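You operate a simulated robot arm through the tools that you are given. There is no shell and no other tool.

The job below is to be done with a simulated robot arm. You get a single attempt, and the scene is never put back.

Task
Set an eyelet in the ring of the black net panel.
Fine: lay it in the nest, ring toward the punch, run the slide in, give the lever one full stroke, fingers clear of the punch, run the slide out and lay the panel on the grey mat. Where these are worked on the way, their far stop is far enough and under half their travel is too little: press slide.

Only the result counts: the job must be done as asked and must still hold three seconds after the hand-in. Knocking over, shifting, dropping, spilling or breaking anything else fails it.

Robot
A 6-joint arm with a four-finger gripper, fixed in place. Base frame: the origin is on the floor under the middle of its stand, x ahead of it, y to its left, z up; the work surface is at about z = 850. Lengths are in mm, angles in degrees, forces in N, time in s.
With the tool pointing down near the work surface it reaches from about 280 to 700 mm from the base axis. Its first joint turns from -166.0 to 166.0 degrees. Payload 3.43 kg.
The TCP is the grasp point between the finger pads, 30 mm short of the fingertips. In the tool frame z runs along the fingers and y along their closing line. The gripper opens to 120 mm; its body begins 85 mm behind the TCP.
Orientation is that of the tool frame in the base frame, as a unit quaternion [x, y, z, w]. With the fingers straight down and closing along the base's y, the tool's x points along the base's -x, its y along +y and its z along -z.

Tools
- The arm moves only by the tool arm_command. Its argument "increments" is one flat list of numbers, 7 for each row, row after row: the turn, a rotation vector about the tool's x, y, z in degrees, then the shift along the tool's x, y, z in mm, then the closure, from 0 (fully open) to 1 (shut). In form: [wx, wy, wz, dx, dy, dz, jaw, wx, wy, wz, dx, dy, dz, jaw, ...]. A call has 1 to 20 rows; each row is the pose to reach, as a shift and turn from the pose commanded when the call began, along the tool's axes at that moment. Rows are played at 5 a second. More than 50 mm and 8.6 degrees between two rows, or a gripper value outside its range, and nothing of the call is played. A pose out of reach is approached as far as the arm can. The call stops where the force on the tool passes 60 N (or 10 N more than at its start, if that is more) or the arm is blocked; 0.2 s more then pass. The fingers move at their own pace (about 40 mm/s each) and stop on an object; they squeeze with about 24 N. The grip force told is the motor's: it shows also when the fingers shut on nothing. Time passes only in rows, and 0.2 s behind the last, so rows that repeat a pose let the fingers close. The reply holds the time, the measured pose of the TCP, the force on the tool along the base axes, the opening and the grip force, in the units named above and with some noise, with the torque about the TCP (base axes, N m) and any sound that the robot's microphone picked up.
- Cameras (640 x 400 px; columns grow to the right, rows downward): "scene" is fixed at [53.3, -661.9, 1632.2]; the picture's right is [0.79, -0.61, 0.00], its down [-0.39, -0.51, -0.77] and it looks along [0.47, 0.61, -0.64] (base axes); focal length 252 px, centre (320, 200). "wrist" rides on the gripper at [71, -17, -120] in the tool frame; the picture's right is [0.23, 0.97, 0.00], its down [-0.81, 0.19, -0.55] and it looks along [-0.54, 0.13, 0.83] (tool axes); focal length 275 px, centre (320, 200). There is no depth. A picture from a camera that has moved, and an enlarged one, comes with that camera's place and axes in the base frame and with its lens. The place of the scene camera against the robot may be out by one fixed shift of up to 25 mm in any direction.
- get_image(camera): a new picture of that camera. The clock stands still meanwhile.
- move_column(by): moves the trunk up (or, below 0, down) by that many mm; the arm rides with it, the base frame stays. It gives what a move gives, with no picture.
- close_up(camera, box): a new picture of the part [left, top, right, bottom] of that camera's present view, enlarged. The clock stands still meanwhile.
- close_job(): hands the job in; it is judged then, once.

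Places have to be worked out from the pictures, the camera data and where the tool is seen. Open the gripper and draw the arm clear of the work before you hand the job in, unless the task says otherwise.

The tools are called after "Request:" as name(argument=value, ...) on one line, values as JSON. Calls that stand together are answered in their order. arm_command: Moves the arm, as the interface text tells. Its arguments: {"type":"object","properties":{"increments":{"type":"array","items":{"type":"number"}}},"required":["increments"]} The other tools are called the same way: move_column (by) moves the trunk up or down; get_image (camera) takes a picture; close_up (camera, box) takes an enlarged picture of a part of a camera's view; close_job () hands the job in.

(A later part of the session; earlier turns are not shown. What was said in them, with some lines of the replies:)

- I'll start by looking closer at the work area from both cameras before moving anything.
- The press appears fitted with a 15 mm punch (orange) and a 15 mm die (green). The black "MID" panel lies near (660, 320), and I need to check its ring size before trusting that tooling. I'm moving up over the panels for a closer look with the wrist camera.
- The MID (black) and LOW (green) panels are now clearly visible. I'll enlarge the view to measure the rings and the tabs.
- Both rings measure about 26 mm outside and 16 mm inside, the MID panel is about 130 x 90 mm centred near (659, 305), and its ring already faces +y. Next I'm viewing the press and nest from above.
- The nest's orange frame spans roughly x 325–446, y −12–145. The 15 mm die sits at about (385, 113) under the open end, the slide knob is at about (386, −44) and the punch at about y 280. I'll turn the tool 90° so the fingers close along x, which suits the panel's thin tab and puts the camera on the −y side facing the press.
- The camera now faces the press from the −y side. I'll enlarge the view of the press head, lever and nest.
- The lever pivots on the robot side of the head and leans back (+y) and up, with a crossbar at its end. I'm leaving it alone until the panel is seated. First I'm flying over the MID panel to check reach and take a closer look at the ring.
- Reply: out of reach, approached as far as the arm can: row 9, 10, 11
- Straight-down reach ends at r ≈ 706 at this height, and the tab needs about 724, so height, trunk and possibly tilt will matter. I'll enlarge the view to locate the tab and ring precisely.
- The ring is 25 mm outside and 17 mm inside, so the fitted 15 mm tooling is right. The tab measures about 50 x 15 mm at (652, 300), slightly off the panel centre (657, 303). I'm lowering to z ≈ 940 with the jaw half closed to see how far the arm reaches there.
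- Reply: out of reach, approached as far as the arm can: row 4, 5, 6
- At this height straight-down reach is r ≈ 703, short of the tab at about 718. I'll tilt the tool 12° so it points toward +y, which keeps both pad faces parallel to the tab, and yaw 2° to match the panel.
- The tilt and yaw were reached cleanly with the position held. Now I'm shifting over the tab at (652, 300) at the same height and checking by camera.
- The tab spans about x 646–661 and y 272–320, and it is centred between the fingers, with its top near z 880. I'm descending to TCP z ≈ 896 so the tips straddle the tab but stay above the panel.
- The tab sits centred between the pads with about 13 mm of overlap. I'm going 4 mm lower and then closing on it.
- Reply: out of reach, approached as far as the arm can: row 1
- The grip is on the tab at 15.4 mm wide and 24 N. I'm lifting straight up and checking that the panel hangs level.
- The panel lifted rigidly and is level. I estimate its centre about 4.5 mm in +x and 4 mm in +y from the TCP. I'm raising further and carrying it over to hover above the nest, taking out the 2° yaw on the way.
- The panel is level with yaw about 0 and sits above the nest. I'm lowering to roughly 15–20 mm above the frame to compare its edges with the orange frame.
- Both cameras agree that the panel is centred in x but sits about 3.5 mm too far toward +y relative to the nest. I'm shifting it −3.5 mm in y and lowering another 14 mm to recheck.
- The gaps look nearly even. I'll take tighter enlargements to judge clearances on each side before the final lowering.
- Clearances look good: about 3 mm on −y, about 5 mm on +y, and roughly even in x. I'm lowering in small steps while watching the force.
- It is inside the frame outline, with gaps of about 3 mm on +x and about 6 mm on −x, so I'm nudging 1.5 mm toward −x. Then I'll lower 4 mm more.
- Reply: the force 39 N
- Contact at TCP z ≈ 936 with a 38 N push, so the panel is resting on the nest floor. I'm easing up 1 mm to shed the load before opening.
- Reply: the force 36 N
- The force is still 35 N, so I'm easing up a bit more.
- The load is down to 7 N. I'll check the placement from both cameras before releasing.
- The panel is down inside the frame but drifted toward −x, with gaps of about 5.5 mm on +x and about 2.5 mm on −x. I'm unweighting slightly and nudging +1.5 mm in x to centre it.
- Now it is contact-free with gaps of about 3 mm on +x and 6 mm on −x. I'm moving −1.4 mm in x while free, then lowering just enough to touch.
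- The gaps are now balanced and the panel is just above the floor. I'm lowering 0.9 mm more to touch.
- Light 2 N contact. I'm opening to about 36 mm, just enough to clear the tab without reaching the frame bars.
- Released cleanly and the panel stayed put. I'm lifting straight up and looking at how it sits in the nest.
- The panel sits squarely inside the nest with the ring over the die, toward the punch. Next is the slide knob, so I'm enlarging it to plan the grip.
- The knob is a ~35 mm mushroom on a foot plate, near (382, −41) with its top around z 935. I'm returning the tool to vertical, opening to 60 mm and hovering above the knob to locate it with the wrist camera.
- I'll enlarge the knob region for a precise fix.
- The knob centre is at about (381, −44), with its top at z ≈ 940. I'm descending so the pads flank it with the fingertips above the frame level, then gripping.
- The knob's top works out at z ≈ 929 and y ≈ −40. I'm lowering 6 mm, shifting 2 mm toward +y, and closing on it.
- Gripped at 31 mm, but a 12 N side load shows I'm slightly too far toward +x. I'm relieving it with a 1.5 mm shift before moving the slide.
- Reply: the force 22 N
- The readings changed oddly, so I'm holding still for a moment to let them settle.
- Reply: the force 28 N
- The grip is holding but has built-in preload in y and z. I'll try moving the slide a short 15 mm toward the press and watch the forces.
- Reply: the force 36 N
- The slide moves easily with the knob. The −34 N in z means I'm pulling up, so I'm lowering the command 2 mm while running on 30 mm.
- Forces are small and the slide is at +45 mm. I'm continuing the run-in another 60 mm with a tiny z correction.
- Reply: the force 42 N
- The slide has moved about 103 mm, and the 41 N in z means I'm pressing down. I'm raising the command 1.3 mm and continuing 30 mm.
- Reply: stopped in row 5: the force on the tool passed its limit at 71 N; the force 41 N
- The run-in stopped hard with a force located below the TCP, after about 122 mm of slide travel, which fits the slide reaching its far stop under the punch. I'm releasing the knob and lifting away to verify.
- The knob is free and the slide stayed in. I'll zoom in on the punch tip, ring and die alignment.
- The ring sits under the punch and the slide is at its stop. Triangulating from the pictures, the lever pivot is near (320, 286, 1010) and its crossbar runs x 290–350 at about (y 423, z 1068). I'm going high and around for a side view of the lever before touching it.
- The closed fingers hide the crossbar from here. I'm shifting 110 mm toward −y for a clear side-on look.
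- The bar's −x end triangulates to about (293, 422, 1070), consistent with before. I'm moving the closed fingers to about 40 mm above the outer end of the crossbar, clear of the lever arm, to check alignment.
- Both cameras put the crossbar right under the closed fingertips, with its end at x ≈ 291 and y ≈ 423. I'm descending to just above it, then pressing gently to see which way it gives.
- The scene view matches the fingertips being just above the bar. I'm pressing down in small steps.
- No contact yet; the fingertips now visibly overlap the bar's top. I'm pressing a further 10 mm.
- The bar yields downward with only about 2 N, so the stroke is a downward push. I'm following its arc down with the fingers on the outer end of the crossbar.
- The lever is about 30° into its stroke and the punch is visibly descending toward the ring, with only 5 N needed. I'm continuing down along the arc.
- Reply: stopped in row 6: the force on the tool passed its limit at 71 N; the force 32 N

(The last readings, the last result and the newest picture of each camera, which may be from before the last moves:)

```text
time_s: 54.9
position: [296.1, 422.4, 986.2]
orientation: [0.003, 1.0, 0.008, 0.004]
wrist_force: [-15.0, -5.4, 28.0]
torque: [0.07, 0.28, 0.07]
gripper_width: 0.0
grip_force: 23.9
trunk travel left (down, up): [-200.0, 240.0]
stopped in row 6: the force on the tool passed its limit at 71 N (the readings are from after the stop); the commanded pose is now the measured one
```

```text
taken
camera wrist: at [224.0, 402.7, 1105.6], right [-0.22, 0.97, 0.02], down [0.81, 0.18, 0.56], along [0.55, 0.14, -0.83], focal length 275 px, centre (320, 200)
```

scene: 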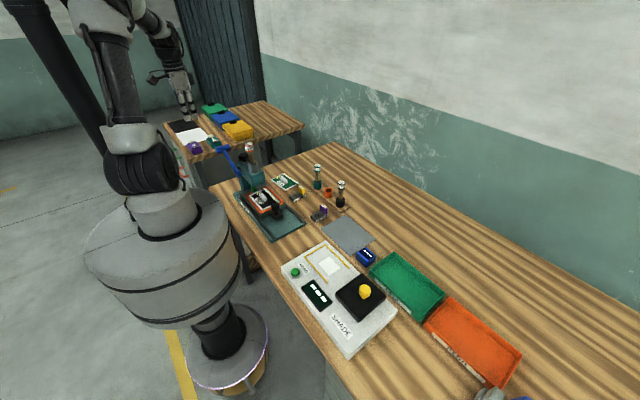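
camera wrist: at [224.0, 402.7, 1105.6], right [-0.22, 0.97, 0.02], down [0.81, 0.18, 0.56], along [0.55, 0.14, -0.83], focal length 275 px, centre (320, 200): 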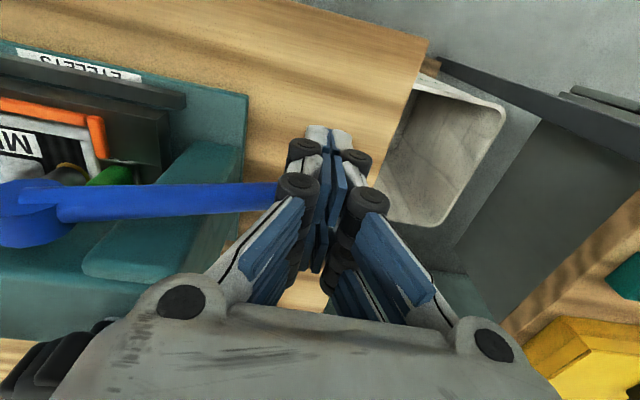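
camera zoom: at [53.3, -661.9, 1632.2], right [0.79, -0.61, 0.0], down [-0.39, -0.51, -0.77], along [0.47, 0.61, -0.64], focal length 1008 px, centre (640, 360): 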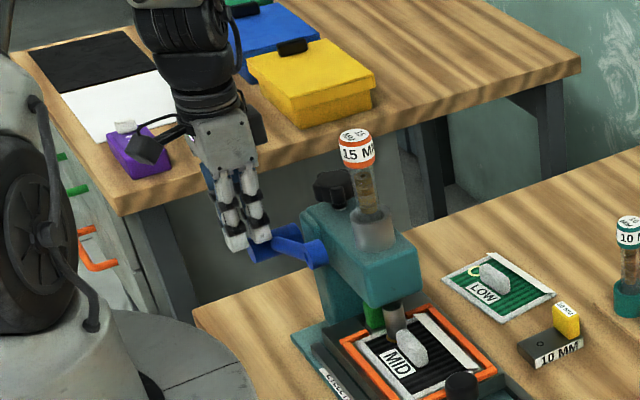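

The push stopped firmly at 71 N with the lever about 47° through its swing. I'll zoom in to see whether the punch has bottomed on the ring.

Request:
close_up(camera="scene", box=[270, 170, 310, 205])

Request:
close_up(camera="scene", box=[220, 140, 280, 195])

Request:
close_up(camera="wrist", box=[0, 80, 340, 280])

```text
11.43 times, centred on (290, 188) of scene
camera zoom: at [53.3, -661.9, 1632.2], right [0.79, -0.61, 0.0], down [-0.39, -0.51, -0.77], along [0.47, 0.61, -0.64], focal length 2880 px, centre (663, 343)
```

zoom: 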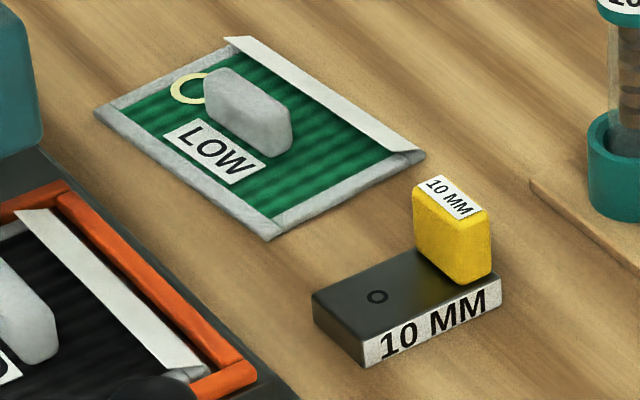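

```text
7.27 times, centred on (250, 168) of scene
camera zoom: at [53.3, -661.9, 1632.2], right [0.79, -0.61, 0.0], down [-0.39, -0.51, -0.77], along [0.47, 0.61, -0.64], focal length 1833 px, centre (829, 436)
```

zoom: 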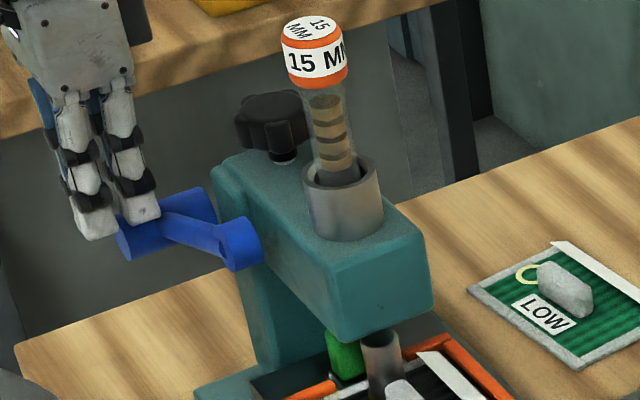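

```text
1.88 times, centred on (170, 180) of wrist
camera zoom: at [224.0, 402.7, 1105.6], right [-0.22, 0.97, 0.02], down [0.81, 0.18, 0.56], along [0.55, 0.14, -0.83], focal length 518 px, centre (602, 238)
```

zoom: 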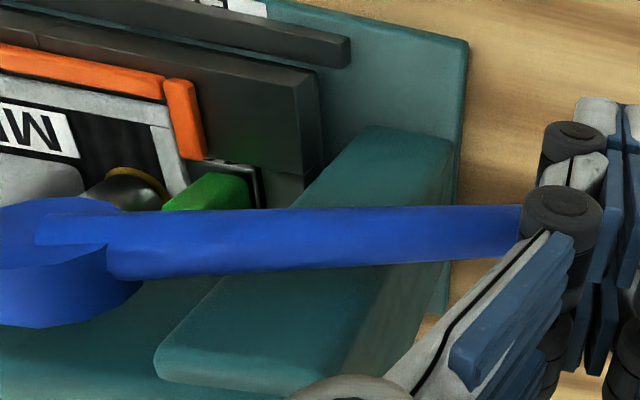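

Request:
close_up(camera="scene", box=[258, 175, 298, 210])

Request:
close_up(camera="wrist", box=[0, 130, 120, 240])

```text
11.43 times, centred on (278, 192) of scene
camera zoom: at [53.3, -661.9, 1632.2], right [0.79, -0.61, 0.0], down [-0.39, -0.51, -0.77], along [0.47, 0.61, -0.64], focal length 2880 px, centre (800, 286)
```

zoom: 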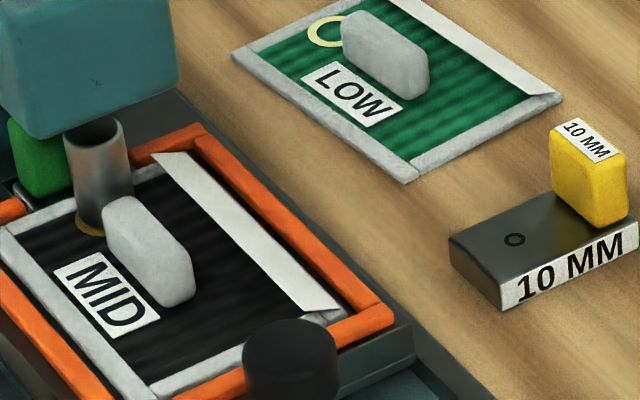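

```text
3.64 times, centred on (60, 185) of wrist
camera zoom: at [224.0, 402.7, 1105.6], right [-0.22, 0.97, 0.02], down [0.81, 0.18, 0.56], along [0.55, 0.14, -0.83], focal length 1001 px, centre (1266, 254)
```

zoom: 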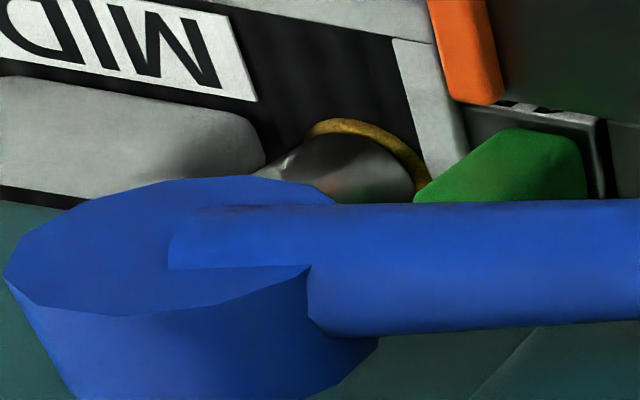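

The punch sleeve is down on the ring and concentric with it. To make sure this is the true end of the stroke, I'm pressing a few millimetres more and watching for movement.

Request:
arm_command(increments=[0, 0, 0, 0, 0, 2, 1, 0, 0, 0, 0, -1, 4, 1, 0, 0, 0, 0, -2, 6, 1, 0, 0, 0, 0, -2, 6, 1])

Request:
close_up(camera="scene", box=[220, 140, 280, 195])

```text
time_s: 55.5
position: [295.7, 421.2, 985.7]
orientation: [0.002, 1.0, 0.012, 0.005]
wrist_force: [-16.2, -11.5, 34.2]
torque: [-0.04, 0.32, 0.11]
gripper_width: 0.1
grip_force: 23.9
trunk travel left (down, up): [-200.0, 240.0]
stopped in row 2: the force on the tool passed its limit at 64 N (the readings are from after the stop); the commanded pose is now the measured one
```

```text
7.27 times, centred on (250, 168) of scene
camera zoom: at [53.3, -661.9, 1632.2], right [0.79, -0.61, 0.0], down [-0.39, -0.51, -0.77], along [0.47, 0.61, -0.64], focal length 1833 px, centre (829, 436)
```

zoom: 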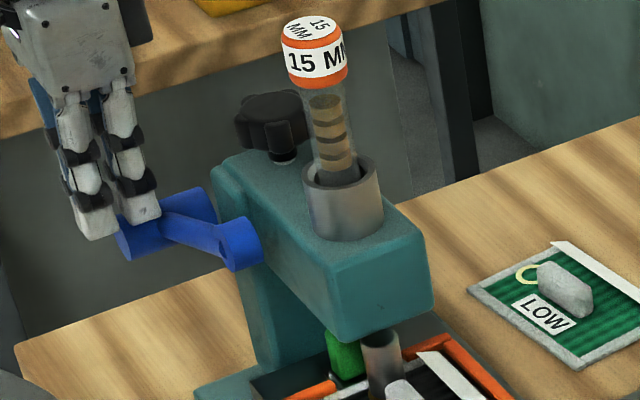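

It doesn't move any further, so the lever is at its end stop and the punch is fully down. I'm letting it back up along the same arc and watching whether it springs back.

Request:
arm_command(increments=[0, 0, 0, 0, 3, -8, 1, 0, 0, 0, 0, 5, -16, 1, 0, 0, 0, 0, 8, -28, 1, 0, 0, 0, 0, 10, -40, 1, 0, 0, 0, 0, 11, -52, 1, 0, 0, 0, 0, 11, -64, 1, 0, 0, 0, 0, 10, -76, 1, 0, 0, 0, 0, 8, -88, 1, 0, 0, 0, 0, 6, -100, 1, 0, 0, 0, 0, 4, -112, 1, 0, 0, 0, 0, 4, -135, 1, 0, 0, 0, 0, 4, -160, 1, 0, 0, 0, 0, 4, -160, 1])

Request:
close_up(camera="scene", box=[190, 110, 290, 210])

Request:
close_up(camera="scene", box=[258, 175, 298, 210])

```text
time_s: 58.3
position: [296.3, 425.3, 1140.2]
orientation: [0.004, 1.0, 0.01, 0.005]
wrist_force: [0.0, -0.2, -0.3]
torque: [0.0, -0.01, -0.02]
gripper_width: 0.1
grip_force: 24.3
trunk travel left (down, up): [-200.0, 240.0]
```

```text
4.00 times, centred on (240, 160) of scene
camera zoom: at [53.3, -661.9, 1632.2], right [0.79, -0.61, 0.0], down [-0.39, -0.51, -0.77], along [0.47, 0.61, -0.64], focal length 1008 px, centre (640, 360)
```

zoom: 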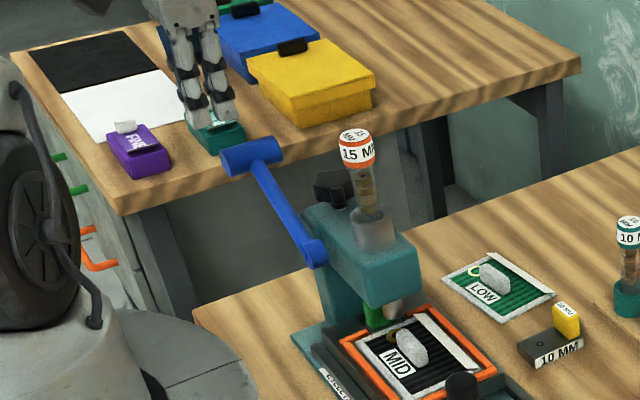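

```text
11.43 times, centred on (278, 192) of scene
camera zoom: at [53.3, -661.9, 1632.2], right [0.79, -0.61, 0.0], down [-0.39, -0.51, -0.77], along [0.47, 0.61, -0.64], focal length 2880 px, centre (800, 286)
```

zoom: 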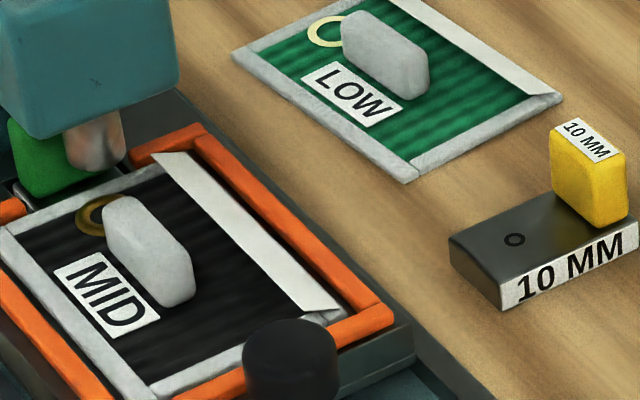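

The lever sprang back fully, and the ring now shows a dark brass eyelet, so the set worked. Next I'm squaring up the small tilt error and going high back toward the knob.

Request:
arm_command(increments=[0.6, 0.3, 0, 0, 0, -40, 1, 1.15, 0.57, 0.4, 0, 0, -80, 1, 1.15, 0.57, 0.4, 0, 0, -110, 1, 1.15, 0.57, 0.4, 0, 0, -110, 1])

```text
time_s: 59.3
position: [295.5, 422.2, 1253.1]
orientation: [0.008, 1.0, 0.001, 0.0]
wrist_force: [0.5, -0.9, 0.1]
torque: [-0.02, 0.03, -0.01]
gripper_width: 0.0
grip_force: 23.9
trunk travel left (down, up): [-200.0, 240.0]
```

The tilt is corrected. I'm travelling at z ≈ 1250 over to the knob, turning 90° and opening to 60 mm on the way.

Request:
arm_command(increments=[0, 0, -8.26, -8.2, -30.9, 0, 0.9, 0, 0, -16.5, -16.4, -61.7, 0, 0.8, 0, 0, -24.8, -24.5, -92.6, 0, 0.7, 0, 0, -33.1, -32.7, -123.5, 0, 0.6, 0, 0, -41.3, -40.9, -154.4, 0, 0.5, 0, 0, -49.6, -49.1, -185.2, 0, 0.5, 0, 0, -57.8, -57.3, -216.1, 0, 0.5, 0, 0, -66.1, -65.5, -247, 0, 0.5, 0, 0, -74.4, -73.6, -277.9, 0, 0.5, 0, 0, -82.6, -81.8, -308.7, 0, 0.5, 0, 0, -90.9, -90, -339.6, 0, 0.5, 0, 0, -90.9, -90, -339.6, 0, 0.5])

Request:
get_image(camera="wrist")

```text
time_s: 61.9
position: [381.4, 78.4, 1252.6]
orientation: [0.708, -0.707, 0.001, -0.002]
wrist_force: [-0.8, 0.5, 0.2]
torque: [0.0, -0.01, 0.02]
gripper_width: 60.0
grip_force: 0.1
trunk travel left (down, up): [-200.0, 240.0]
```

```text
taken
camera wrist: at [400.0, 6.8, 1373.2], right [-0.97, -0.23, 0.0], down [-0.2, 0.81, 0.55], along [-0.13, 0.54, -0.83], focal length 275 px, centre (320, 200)
```

wrist: 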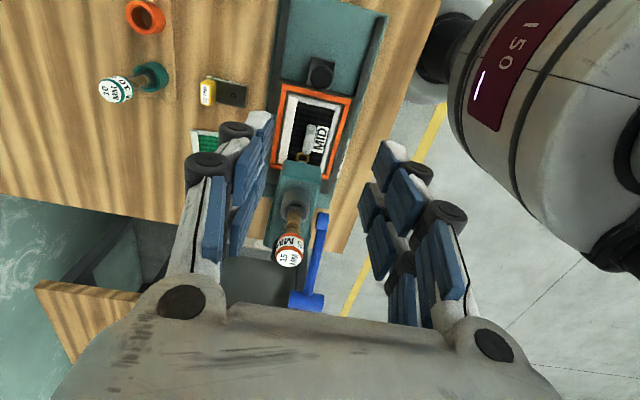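

I'm descending above the knob to z ≈ 990 for a position check.

Request:
arm_command(increments=[0, 0, 0, 0, 0, 44, 0.5, 0, 0, 0, 0, 0, 88, 0.5, 0, 0, 0, 0, 0, 132, 0.5, 0, 0, 0, 0, 0, 176, 0.5, 0, 0, 0, 0, 0, 220, 0.5, 0, 0, 0, 0, 0, 262, 0.5, 0, 0, 0, 0, 0, 262, 0.5])

Request:
get_image(camera="wrist")

Request:
close_up(camera="wrist", box=[260, 80, 380, 180])

```text
time_s: 63.5
position: [382.4, 81.9, 989.0]
orientation: [0.707, -0.707, 0.0, -0.002]
wrist_force: [0.2, 0.0, -0.2]
torque: [-0.01, -0.03, 0.01]
gripper_width: 60.1
grip_force: 0.0
trunk travel left (down, up): [-200.0, 240.0]
```

```text
taken
camera wrist: at [399.5, 11.3, 1110.5], right [-0.97, -0.23, 0.0], down [-0.19, 0.81, 0.55], along [-0.13, 0.54, -0.83], focal length 275 px, centre (320, 200)
```

wrist: 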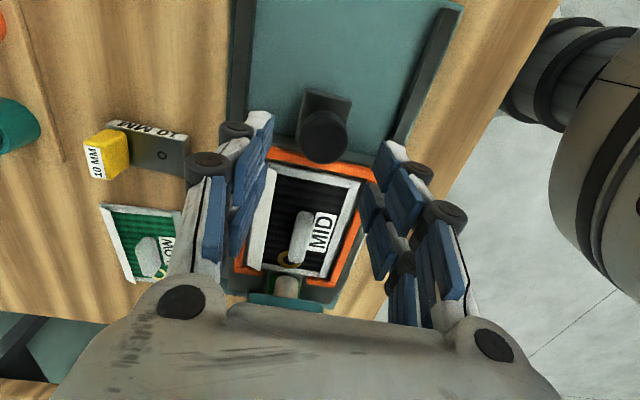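

```text
4.00 times, centred on (320, 130) of wrist
camera zoom: at [399.5, 11.3, 1110.5], right [-0.97, -0.23, 0.0], down [-0.19, 0.81, 0.55], along [-0.13, 0.54, -0.83], focal length 1101 px, centre (320, 480)
```

zoom: 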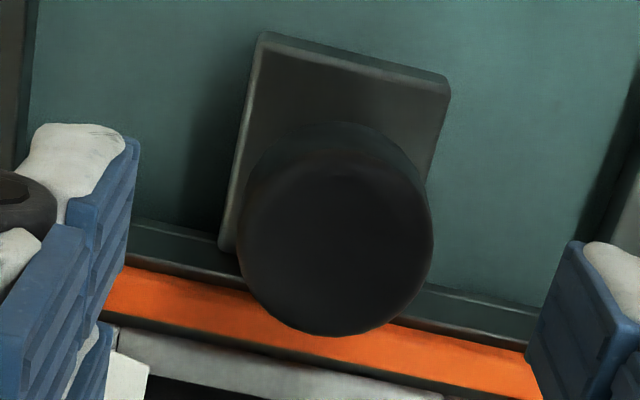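

The knob is at (380, 81). I'm shifting 2.5 mm toward −x, descending to the same grip height, and closing.

Request:
arm_command(increments=[0, 0, 0, 0, 2.5, 19, 0.5, 0, 0, 0, 0, 2.5, 38, 0.5, 0, 0, 0, 0, 2.5, 56, 0.5, 0, 0, 0, 0, 2.5, 56, 0.6, 0, 0, 0, 0, 2.5, 56, 0.7, 0, 0, 0, 0, 2.5, 56, 0.85, 0, 0, 0, 0, 2.5, 56, 1, 0, 0, 0, 0, 2.5, 56, 1])

```text
time_s: 65.3
position: [380.6, 83.2, 933.6]
orientation: [0.708, -0.706, -0.001, -0.002]
wrist_force: [4.8, -0.2, -3.2]
torque: [0.04, -0.24, 0.08]
gripper_width: 32.2
grip_force: 44.4
trunk travel left (down, up): [-200.0, 240.0]
```

Good grip with small side loads. I'm pulling the slide out toward −y, 60 mm first.

Request:
arm_command(increments=[0, 0, 0, 6, 0, 0, 1, 0, 0, 0, 14, 0, 0, 1, 0, 0, 0, 22, 0, 0, 1, 0, 0, 0, 30, 0, 0, 1, 0, 0, 0, 40, 0, 0, 1, 0, 0, 0, 50, 0, 0, 1, 0, 0, 0, 60, 0, 0, 1, 0, 0, 0, 60, 0, 0, 1])

Request:
close_up(camera="scene", box=[225, 150, 325, 240])

```text
time_s: 67.1
position: [379.3, 21.7, 933.3]
orientation: [0.707, -0.707, 0.002, -0.003]
wrist_force: [13.7, -1.1, 13.1]
torque: [-0.15, -0.43, 0.15]
gripper_width: 32.5
grip_force: 45.2
trunk travel left (down, up): [-200.0, 240.0]
```

```text
4.44 times, centred on (275, 195) of scene
camera zoom: at [53.3, -661.9, 1632.2], right [0.79, -0.61, 0.0], down [-0.39, -0.51, -0.77], along [0.47, 0.61, -0.64], focal length 1120 px, centre (520, 222)
```

zoom: 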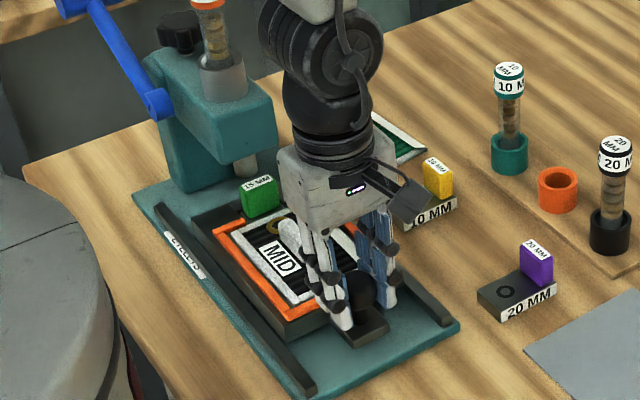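

The slide is coming out smoothly. I'm pulling the remaining 65 mm to its outer stop with small x/z relief.

Request:
arm_command(increments=[0, 0, 0, 8, -0.6, -0.3, 1, 0, 0, 0, 16, -1, -0.4, 1, 0, 0, 0, 24, -1, -0.4, 1, 0, 0, 0, 32, -1, -0.4, 1, 0, 0, 0, 40, -1, -0.4, 1, 0, 0, 0, 48, -1, -0.4, 1, 0, 0, 0, 55, -1, -0.4, 1, 0, 0, 0, 60, -1, -0.4, 1, 0, 0, 0, 63, -1, -0.4, 1, 0, 0, 0, 65, -1, -0.4, 1, 0, 0, 0, 65, -1, -0.4, 1])

Request:
close_up(camera="scene", box=[225, 150, 325, 240])

```text
time_s: 69.5
position: [379.0, -40.2, 933.4]
orientation: [0.708, -0.706, 0.0, 0.002]
wrist_force: [11.8, 34.4, -7.8]
torque: [0.94, -0.34, 0.11]
gripper_width: 31.1
grip_force: 44.4
trunk travel left (down, up): [-200.0, 240.0]
```

```text
4.44 times, centred on (275, 195) of scene
camera zoom: at [53.3, -661.9, 1632.2], right [0.79, -0.61, 0.0], down [-0.39, -0.51, -0.77], along [0.47, 0.61, -0.64], focal length 1120 px, centre (520, 222)
```

zoom: 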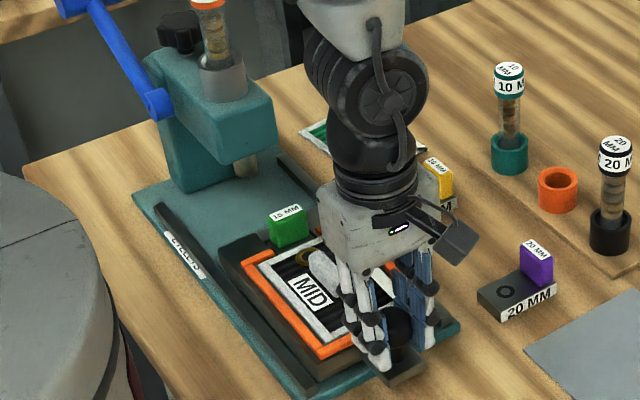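

The slide is at its outer stop (34 N resisting at y ≈ −40). I'm easing off, opening, and lifting clear.

Request:
arm_command(increments=[0, 0, 0, -2, 0, 0, 1, 0, 0, 0, -2, 0, 0, 0.9, 0, 0, 0, -2, 0, 0, 0.7, 0, 0, 0, -2, 0, 0, 0.5, 0, 0, 0, -2, 0, 0, 0.5, 0, 0, 0, -2, 0, -20, 0.5, 0, 0, 0, -2, 0, -50, 0.5, 0, 0, 0, -2, 0, -90, 0.5, 0, 0, 0, -2, 0, -130, 0.5, 0, 0, 0, -2, 0, -130, 0.5])

Request:
get_image(camera="wrist")

Request:
close_up(camera="scene", box=[235, 175, 315, 245])

```text
time_s: 71.7
position: [380.3, -40.5, 1066.0]
orientation: [0.708, -0.706, -0.001, 0.0]
wrist_force: [-0.1, 0.2, 0.1]
torque: [0.03, 0.0, 0.01]
gripper_width: 59.9
grip_force: 0.1
trunk travel left (down, up): [-200.0, 240.0]
```

```text
taken
camera wrist: at [399.3, -111.7, 1186.6], right [-0.97, -0.23, 0.0], down [-0.19, 0.81, 0.55], along [-0.13, 0.54, -0.83], focal length 275 px, centre (320, 200)
```

wrist: 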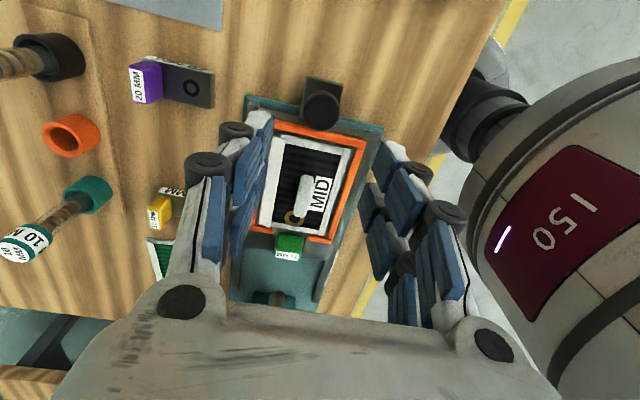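

```text
5.71 times, centred on (275, 210) of scene
camera zoom: at [53.3, -661.9, 1632.2], right [0.79, -0.61, 0.0], down [-0.39, -0.51, -0.77], along [0.47, 0.61, -0.64], focal length 1440 px, centre (577, 143)
```

zoom: 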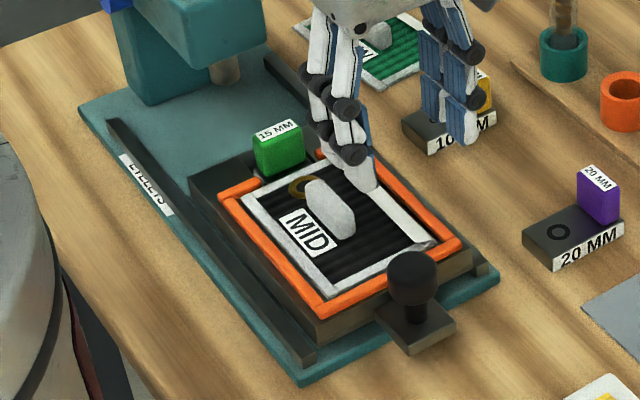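

The slide is fully out and the panel is still seated with its brass eyelet. I'm moving over the tab with the tool vertical for the pick-up.

Request:
arm_command(increments=[0, 0, 0, -26, 0.8, 16, 0.6, 0, 0, 0, -52, 1.6, 32, 0.7, 0, 0, 0, -78, 2.4, 48, 0.65, 0, 0, 0, -103, 3.3, 65, 0.65, 0, 0, 0, -103, 3.3, 65, 0.65])

Request:
get_image(camera="wrist")

Request:
close_up(camera="wrist", box=[220, 50, 420, 210])

```text
time_s: 72.9
position: [377.4, 63.1, 1000.5]
orientation: [0.708, -0.706, 0.0, -0.001]
wrist_force: [0.2, -0.3, 0.4]
torque: [0.01, 0.0, 0.0]
gripper_width: 42.2
grip_force: 0.1
trunk travel left (down, up): [-200.0, 240.0]
```

```text
taken
camera wrist: at [395.3, -7.7, 1120.1], right [-0.97, -0.23, 0.0], down [-0.19, 0.81, 0.55], along [-0.13, 0.54, -0.83], focal length 275 px, centre (320, 200)
```

wrist: 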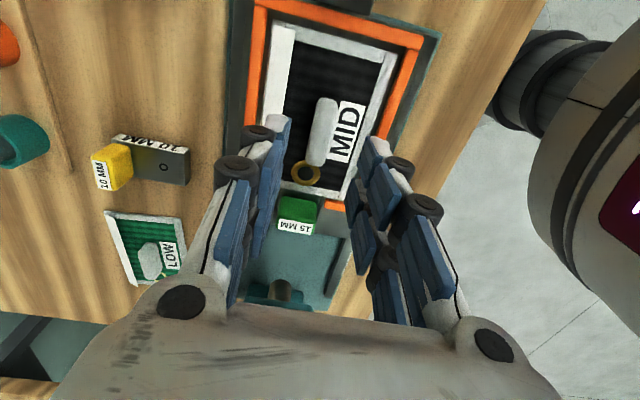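

```text
2.50 times, centred on (320, 130) of wrist
camera zoom: at [395.3, -7.7, 1120.1], right [-0.97, -0.23, 0.0], down [-0.19, 0.81, 0.55], along [-0.13, 0.54, -0.83], focal length 688 px, centre (320, 375)
```

zoom: 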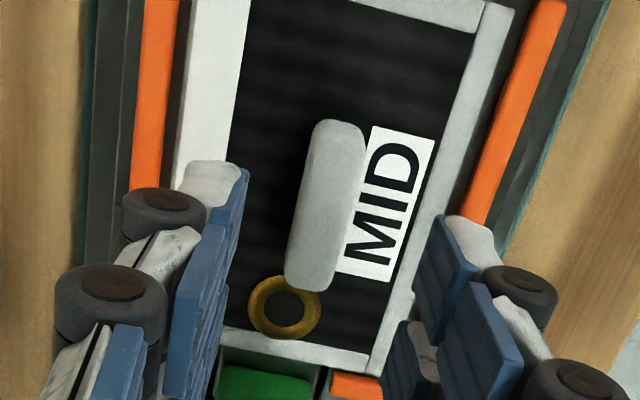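

The tab centre reads (376.5, 61). I'm descending vertically to TCP z ≈ 932 and closing on it.

Request:
arm_command(increments=[0, 0, 0, 1, 0.7, 25, 0.68, 0, 0, 0, 1.5, 0.7, 50, 0.68, 0, 0, 0, 1.5, 0.7, 63, 0.68, 0, 0, 0, 1.5, 0.7, 68, 0.68, 0, 0, 0, 1.5, 0.7, 68, 0.68])

Request:
get_image(camera="wrist")

Request:
close_up(camera="scene", box=[250, 185, 306, 225])

```text
time_s: 74.1
position: [376.5, 61.6, 931.3]
orientation: [0.707, -0.707, 0.0, -0.001]
wrist_force: [0.0, 0.0, 0.4]
torque: [0.02, 0.02, -0.01]
gripper_width: 38.5
grip_force: 0.0
trunk travel left (down, up): [-200.0, 240.0]
```

```text
taken
camera wrist: at [393.9, -10.4, 1052.0], right [-0.97, -0.23, 0.0], down [-0.19, 0.81, 0.55], along [-0.13, 0.54, -0.83], focal length 275 px, centre (320, 200)
```

wrist: 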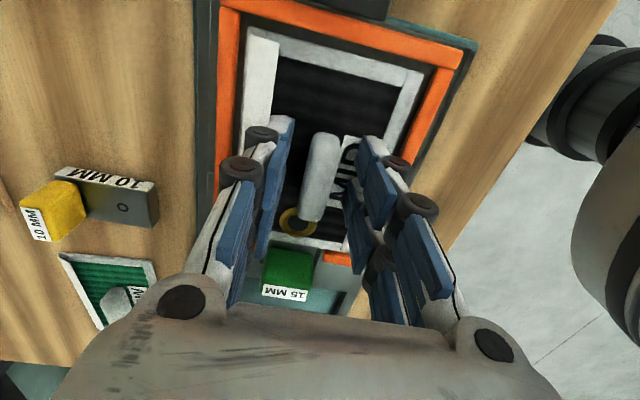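

```text
10.00 times, centred on (278, 205) of scene
camera zoom: at [53.3, -661.9, 1632.2], right [0.79, -0.61, 0.0], down [-0.39, -0.51, -0.77], along [0.47, 0.61, -0.64], focal length 2520 px, centre (740, 150)
```

zoom: 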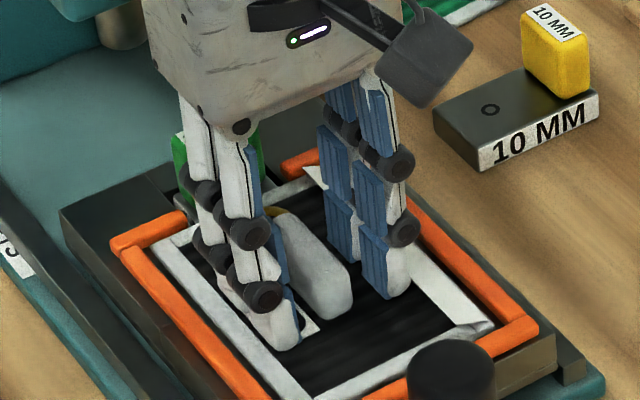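

The fingers straddle the tab low on the panel without touching the frame. I'm closing the grip now.

Request:
arm_command(increments=[0, 0, 0, 0, 0, 0, 0.8, 0, 0, 0, 0, 0, 0, 0.9, 0, 0, 0, 0, 0, 0, 1, 0, 0, 0, 0, 0, 0, 1, 0, 0, 0, 0, 0, 0, 1])

```text
time_s: 75.3
position: [374.6, 61.0, 932.0]
orientation: [0.708, -0.706, -0.001, -0.002]
wrist_force: [-0.2, 0.3, 0.3]
torque: [0.0, -0.03, -0.03]
gripper_width: 15.8
grip_force: 24.2
trunk travel left (down, up): [-200.0, 240.0]
```

Gripped at 15.8 mm. I'm lifting straight up slowly out of the nest.

Request:
arm_command(increments=[0, 0, 0, 0, 0, -4, 1, 0, 0, 0, 0, 0, -10, 1, 0, 0, 0, 0, 0, -20, 1, 0, 0, 0, 0, 0, -40, 1, 0, 0, 0, 0, 0, -65, 1, 0, 0, 0, 0, 0, -95, 1, 0, 0, 0, 0, 0, -120, 1, 0, 0, 0, 0, 0, -120, 1])

Request:
get_image(camera="wrist")

Request:
close_up(camera="scene", box=[220, 140, 380, 260])

```text
time_s: 77.1
position: [376.0, 61.3, 1051.7]
orientation: [0.708, -0.706, -0.001, 0.0]
wrist_force: [-0.9, 0.1, -0.6]
torque: [0.0, 0.04, 0.01]
gripper_width: 15.6
grip_force: 24.6
trunk travel left (down, up): [-200.0, 240.0]
```

```text
taken
camera wrist: at [394.0, -10.2, 1172.8], right [-0.97, -0.23, 0.0], down [-0.19, 0.81, 0.55], along [-0.13, 0.54, -0.83], focal length 275 px, centre (320, 200)
```

wrist: 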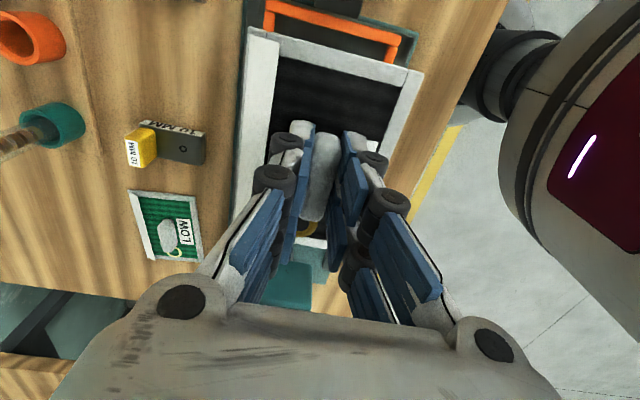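

```text
3.33 times, centred on (300, 200) of scene
camera zoom: at [53.3, -661.9, 1632.2], right [0.79, -0.61, 0.0], down [-0.39, -0.51, -0.77], along [0.47, 0.61, -0.64], focal length 840 px, centre (387, 200)
```

zoom: 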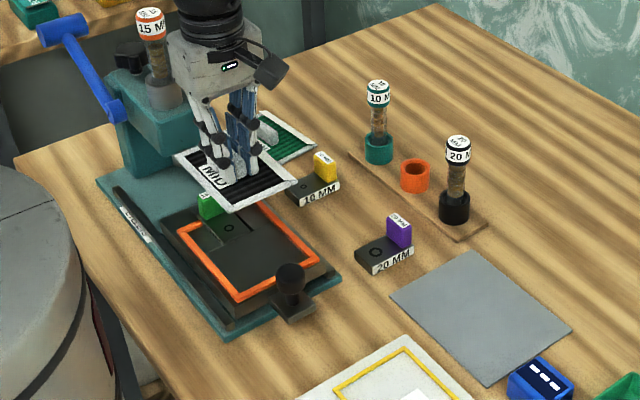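

The panel is lifted with its eyelet set. The grey mat spans about x 500–638 and y −260 to −80, so I'm carrying the panel high across to put its centre near (567, −167).

Request:
arm_command(increments=[0, 0, 0, 15, -12, -5, 1, 0, 0, 0, 40, -32, -8, 1, 0, 0, 0, 66, -53, -8, 1, 0, 0, 0, 92, -74, -8, 1, 0, 0, 0, 118, -95, -8, 1, 0, 0, 0, 144, -116, -8, 1, 0, 0, 0, 170, -137, -8, 1, 0, 0, 0, 196, -158, -8, 1, 0, 0, 0, 218, -176, -8, 1, 0, 0, 0, 231, -186, -8, 1, 0, 0, 0, 231, -186, -8, 1])

Request:
get_image(camera="wrist")

Request:
close_up(camera="scene", box=[280, 160, 440, 290])

```text
time_s: 79.5
position: [563.4, -171.7, 1059.7]
orientation: [0.708, -0.707, 0.0, -0.001]
wrist_force: [0.1, -0.7, -0.2]
torque: [-0.01, 0.01, 0.01]
gripper_width: 15.7
grip_force: 24.3
trunk travel left (down, up): [-200.0, 240.0]
```

```text
taken
camera wrist: at [580.8, -243.0, 1179.5], right [-0.97, -0.23, 0.0], down [-0.19, 0.81, 0.55], along [-0.13, 0.54, -0.83], focal length 275 px, centre (320, 200)
```

wrist: 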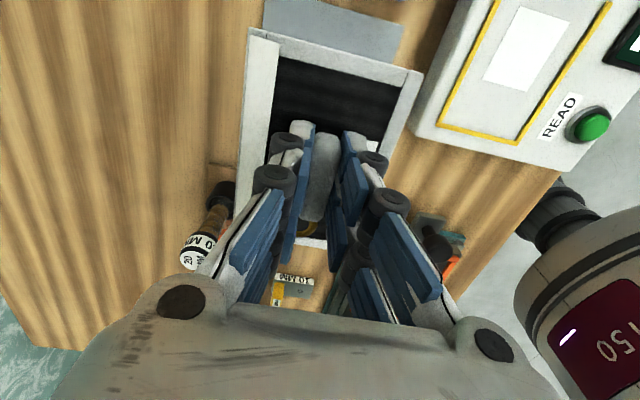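

```text
3.08 times, centred on (360, 225) of scene
camera zoom: at [53.3, -661.9, 1632.2], right [0.79, -0.61, 0.0], down [-0.39, -0.51, -0.77], along [0.47, 0.61, -0.64], focal length 776 px, centre (197, 123)
```

zoom: 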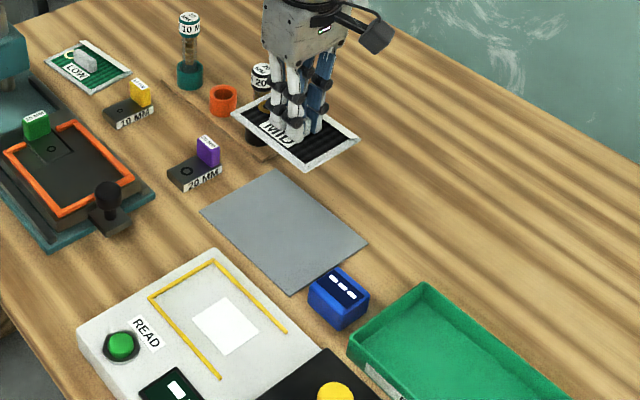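

The mat lies right below; by the wrist view it spans x 498–637 and y −258 to −80, and the panel centre is at about (568, −168). I'm descending to just above it.

Request:
arm_command(increments=[0, 0, 0, 0, 0, 35, 1, 0, 0, 0, 0, 0, 70, 1, 0, 0, 0, 0, 0, 105, 1, 0, 0, 0, 0, 0, 135, 1, 0, 0, 0, 0, 0, 155, 1, 0, 0, 0, 0, 0, 155, 1])

Request:
get_image(camera="wrist")

Request:
close_up(camera="scene", box=[300, 190, 400, 270])

```text
time_s: 80.9
position: [565.6, -168.8, 902.7]
orientation: [0.708, -0.706, -0.001, -0.002]
wrist_force: [0.2, 0.1, 0.3]
torque: [0.01, -0.02, 0.0]
gripper_width: 15.5
grip_force: 24.0
trunk travel left (down, up): [-200.0, 240.0]
```

```text
taken
camera wrist: at [583.3, -241.0, 1024.7], right [-0.97, -0.23, 0.0], down [-0.19, 0.81, 0.55], along [-0.13, 0.54, -0.83], focal length 275 px, centre (320, 200)
```

wrist: 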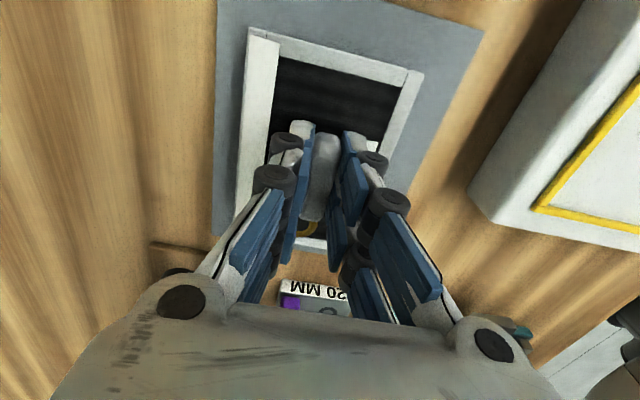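

```text
5.00 times, centred on (350, 230) of scene
camera zoom: at [53.3, -661.9, 1632.2], right [0.79, -0.61, 0.0], down [-0.39, -0.51, -0.77], along [0.47, 0.61, -0.64], focal length 1260 px, centre (170, 50)
```

zoom: 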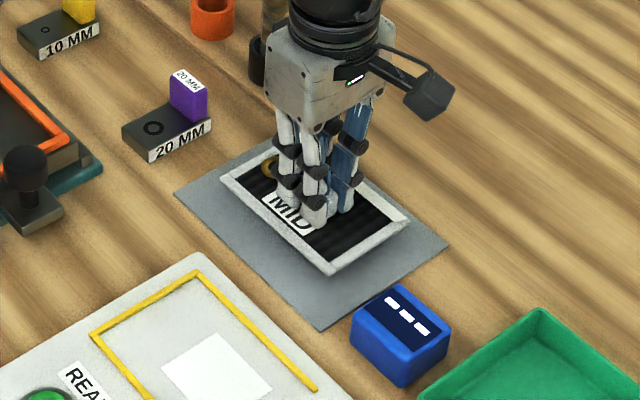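

The panel is fully over the mat with good margins and about 11 mm to go. I'm lowering in small steps to contact.

Request:
arm_command(increments=[0, 0, 0, 0, 0, 4, 1, 0, 0, 0, 0, 0, 8, 1, 0, 0, 0, 0, 0, 10, 1, 0, 0, 0, 0, 0, 10, 1])

```text
time_s: 81.9
position: [563.7, -171.5, 893.0]
orientation: [0.708, -0.707, 0.0, -0.001]
wrist_force: [0.2, 0.6, 0.0]
torque: [0.0, 0.02, 0.0]
gripper_width: 15.6
grip_force: 23.4
trunk travel left (down, up): [-200.0, 240.0]
```

No contact yet at z ≈ 893, so I'm stepping down another 2 mm.

Request:
arm_command(increments=[0, 0, 0, 0, 0, 1, 1, 0, 0, 0, 0, 0, 2, 1, 0, 0, 0, 0, 0, 2, 1])

```text
time_s: 82.7
position: [563.7, -171.0, 892.2]
orientation: [0.708, -0.706, 0.0, -0.001]
wrist_force: [-1.0, -1.1, -0.8]
torque: [0.0, 0.01, -0.02]
gripper_width: 15.5
grip_force: 23.9
trunk travel left (down, up): [-200.0, 240.0]
```

Request:
arm_command(increments=[0, 0, 0, 0, 0, 1, 1, 0, 0, 0, 0, 0, 2, 1, 0, 0, 0, 0, 0, 2, 1])

Request:
close_up(camera="scene", box=[310, 195, 380, 255])

```text
time_s: 83.5
position: [562.5, -168.6, 890.4]
orientation: [0.708, -0.707, 0.0, 0.0]
wrist_force: [0.3, -1.0, -0.4]
torque: [-0.01, -0.01, -0.02]
gripper_width: 15.4
grip_force: 23.4
trunk travel left (down, up): [-200.0, 240.0]
```

```text
6.67 times, centred on (345, 225) of scene
camera zoom: at [53.3, -661.9, 1632.2], right [0.79, -0.61, 0.0], down [-0.39, -0.51, -0.77], along [0.47, 0.61, -0.64], focal length 1680 px, centre (153, 33)
```

zoom: 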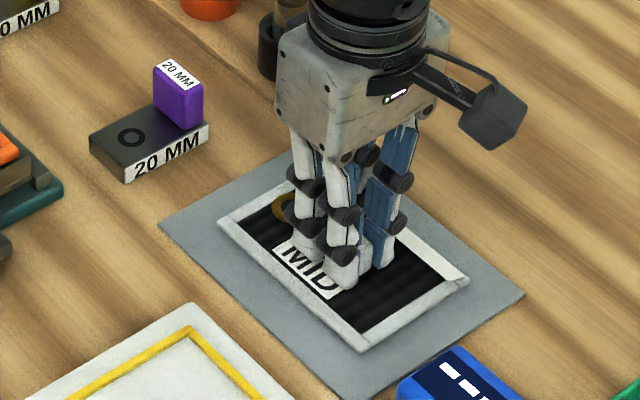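

The panel appears almost on the mat but with no contact force yet. I'm stepping down 1.5 mm more.

Request:
arm_command(increments=[0, 0, 0, 0, 0, 0.8, 1, 0, 0, 0, 0, 0, 1.5, 1, 0, 0, 0, 0, 0, 1.5, 1])

```text
time_s: 84.3
position: [563.4, -168.6, 888.6]
orientation: [0.707, -0.707, -0.001, -0.001]
wrist_force: [0.9, 0.5, -0.3]
torque: [-0.01, -0.02, -0.01]
gripper_width: 15.7
grip_force: 23.8
trunk travel left (down, up): [-200.0, 240.0]
```

Request:
arm_command(increments=[0, 0, 0, 0, 0, 0.8, 1, 0, 0, 0, 0, 0, 1.5, 1, 0, 0, 0, 0, 0, 1.5, 1])

```text
time_s: 85.1
position: [564.3, -168.7, 888.9]
orientation: [0.708, -0.707, 0.001, -0.002]
wrist_force: [-1.8, 4.4, 14.5]
torque: [0.33, 0.04, 0.02]
gripper_width: 15.4
grip_force: 23.7
trunk travel left (down, up): [-200.0, 240.0]
```

Contact at 14.5 N, so the panel is on the mat. I'm easing off slightly and opening just enough to clear the tab.

Request:
arm_command(increments=[0, 0, 0, 0, 0, -0.7, 1, 0, 0, 0, 0, 0, -0.7, 1, 0, 0, 0, 0, 0, -0.7, 0.9, 0, 0, 0, 0, 0, -0.7, 0.8, 0, 0, 0, 0, 0, -0.7, 0.68, 0, 0, 0, 0, 0, -0.7, 0.68])

Request:
get_image(camera="wrist")

```text
time_s: 86.5
position: [562.9, -170.7, 887.2]
orientation: [0.708, -0.706, 0.0, 0.0]
wrist_force: [1.1, -0.2, 4.1]
torque: [-0.03, -0.03, -0.01]
gripper_width: 36.8
grip_force: 0.0
trunk travel left (down, up): [-200.0, 240.0]
```

```text
taken
camera wrist: at [580.6, -242.0, 1007.5], right [-0.97, -0.23, 0.0], down [-0.19, 0.81, 0.55], along [-0.13, 0.54, -0.83], focal length 275 px, centre (320, 200)
```

wrist: 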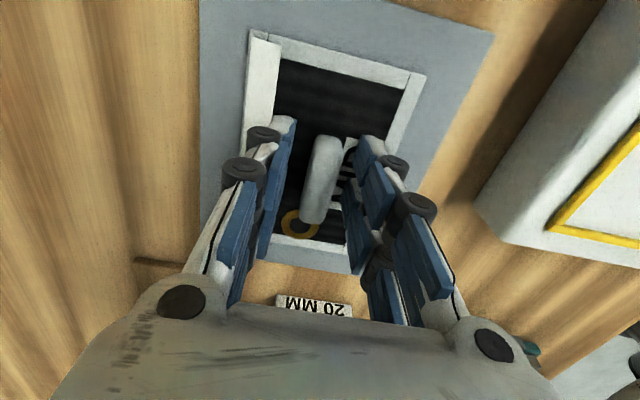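

The panel is released on the mat. I'm lifting straight up and withdrawing the arm clear.

Request:
arm_command(increments=[0, 0, 0, 0, 0, -8, 0.68, 0, 0, 0, 0, 0, -25, 0.68, 0, 0, 0, 0, 0, -55, 0.6, 0, 0, 0, 0, 0, -95, 0.4, 0, 0, 0, 0, 0, -140, 0.2, 0, 0, 0, 0, 0, -185, 0, 0, 0, 0, 0, 0, -230, 0, 0, 0, 0, 0, 0, -270, 0, 0, 0, 0, 0, 0, -270, 0])

Request:
get_image(camera="scene")

Request:
get_image(camera="wrist")

Request:
close_up(camera="scene", box=[220, 130, 400, 270])

```text
time_s: 88.5
position: [562.0, -171.9, 1156.7]
orientation: [0.708, -0.706, -0.001, -0.001]
wrist_force: [0.2, 0.6, -0.4]
torque: [0.0, 0.03, 0.0]
gripper_width: 120.0
grip_force: 0.1
trunk travel left (down, up): [-200.0, 240.0]
```

```text
taken
```

scene: 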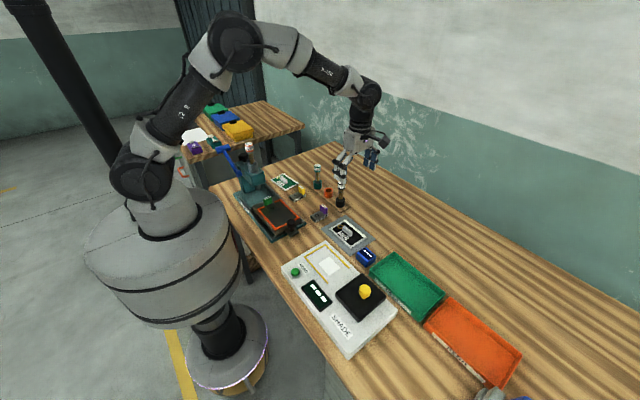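

```text
taken
camera wrist: at [580.5, -244.7, 1278.3], right [-0.97, -0.23, 0.0], down [-0.19, 0.81, 0.55], along [-0.13, 0.54, -0.83], focal length 275 px, centre (320, 200)
```

wrist: 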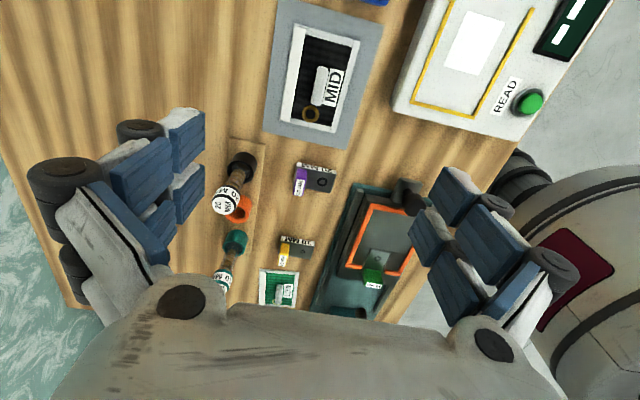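

```text
2.86 times, centred on (310, 200) of scene
camera zoom: at [53.3, -661.9, 1632.2], right [0.79, -0.61, 0.0], down [-0.39, -0.51, -0.77], along [0.47, 0.61, -0.64], focal length 720 px, centre (349, 200)
```

zoom: 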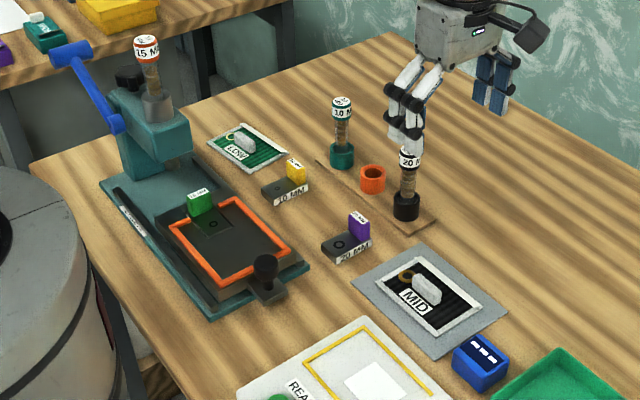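

Everything looks in order. I'll take one last close look at the panel on the mat and the press before handing in.

Request:
close_up(camera="wrist", box=[250, 0, 400, 150])

Request:
close_up(camera="scene", box=[230, 170, 310, 240])

```text
2.67 times, centred on (325, 75) of wrist
camera zoom: at [580.5, -244.7, 1278.3], right [-0.97, -0.23, 0.0], down [-0.19, 0.81, 0.55], along [-0.13, 0.54, -0.83], focal length 734 px, centre (307, 533)
```

zoom: 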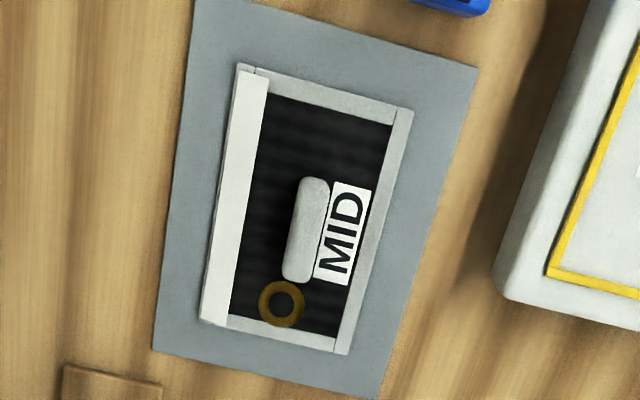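

```text
5.71 times, centred on (270, 205) of scene
camera zoom: at [53.3, -661.9, 1632.2], right [0.79, -0.61, 0.0], down [-0.39, -0.51, -0.77], along [0.47, 0.61, -0.64], focal length 1440 px, centre (606, 171)
```

zoom: 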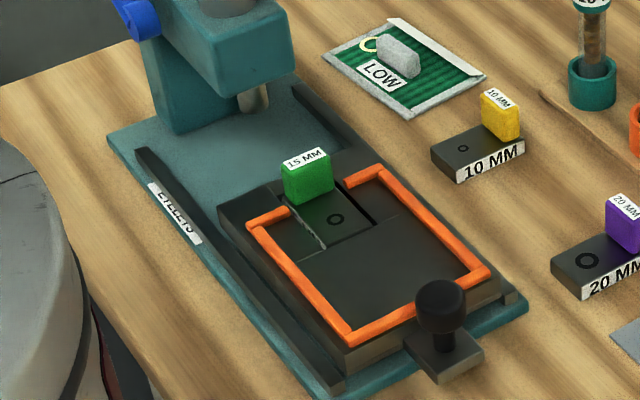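

The black panel lies flat and fully inside the grey mat with its brass eyelet set. The slide is out, the lever is up, nothing else has moved, and the gripper is open and clear. I'm handing the job in.

Request:
close_job()

```text
The job is handed in.
```

The black "MID" panel now has a brass eyelet set in its ring. It lies flat on the grey mat, fully inside its edges.

- **Tooling:** I left the press as fitted, with the 15 mm punch and die. The panel's ring measures about 17 mm inside, so 15 mm was the right size.
- **Nest and slide in:** The panel went into the nest with its ring toward the punch, and I ran the slide in until it hit its stop.
- **Stroke:** I gave the lever one push to a hard stop, with the fingers on the lever's crossbar, clear of the punch. It sprang back up on its own.
- **Slide out:** I pulled the slide back out to its outer stop before lifting the panel off.

In the last pictures nothing else had moved or been knocked over. The gripper is open and the arm is clear of the work. I handed the job in and have not seen the verdict.
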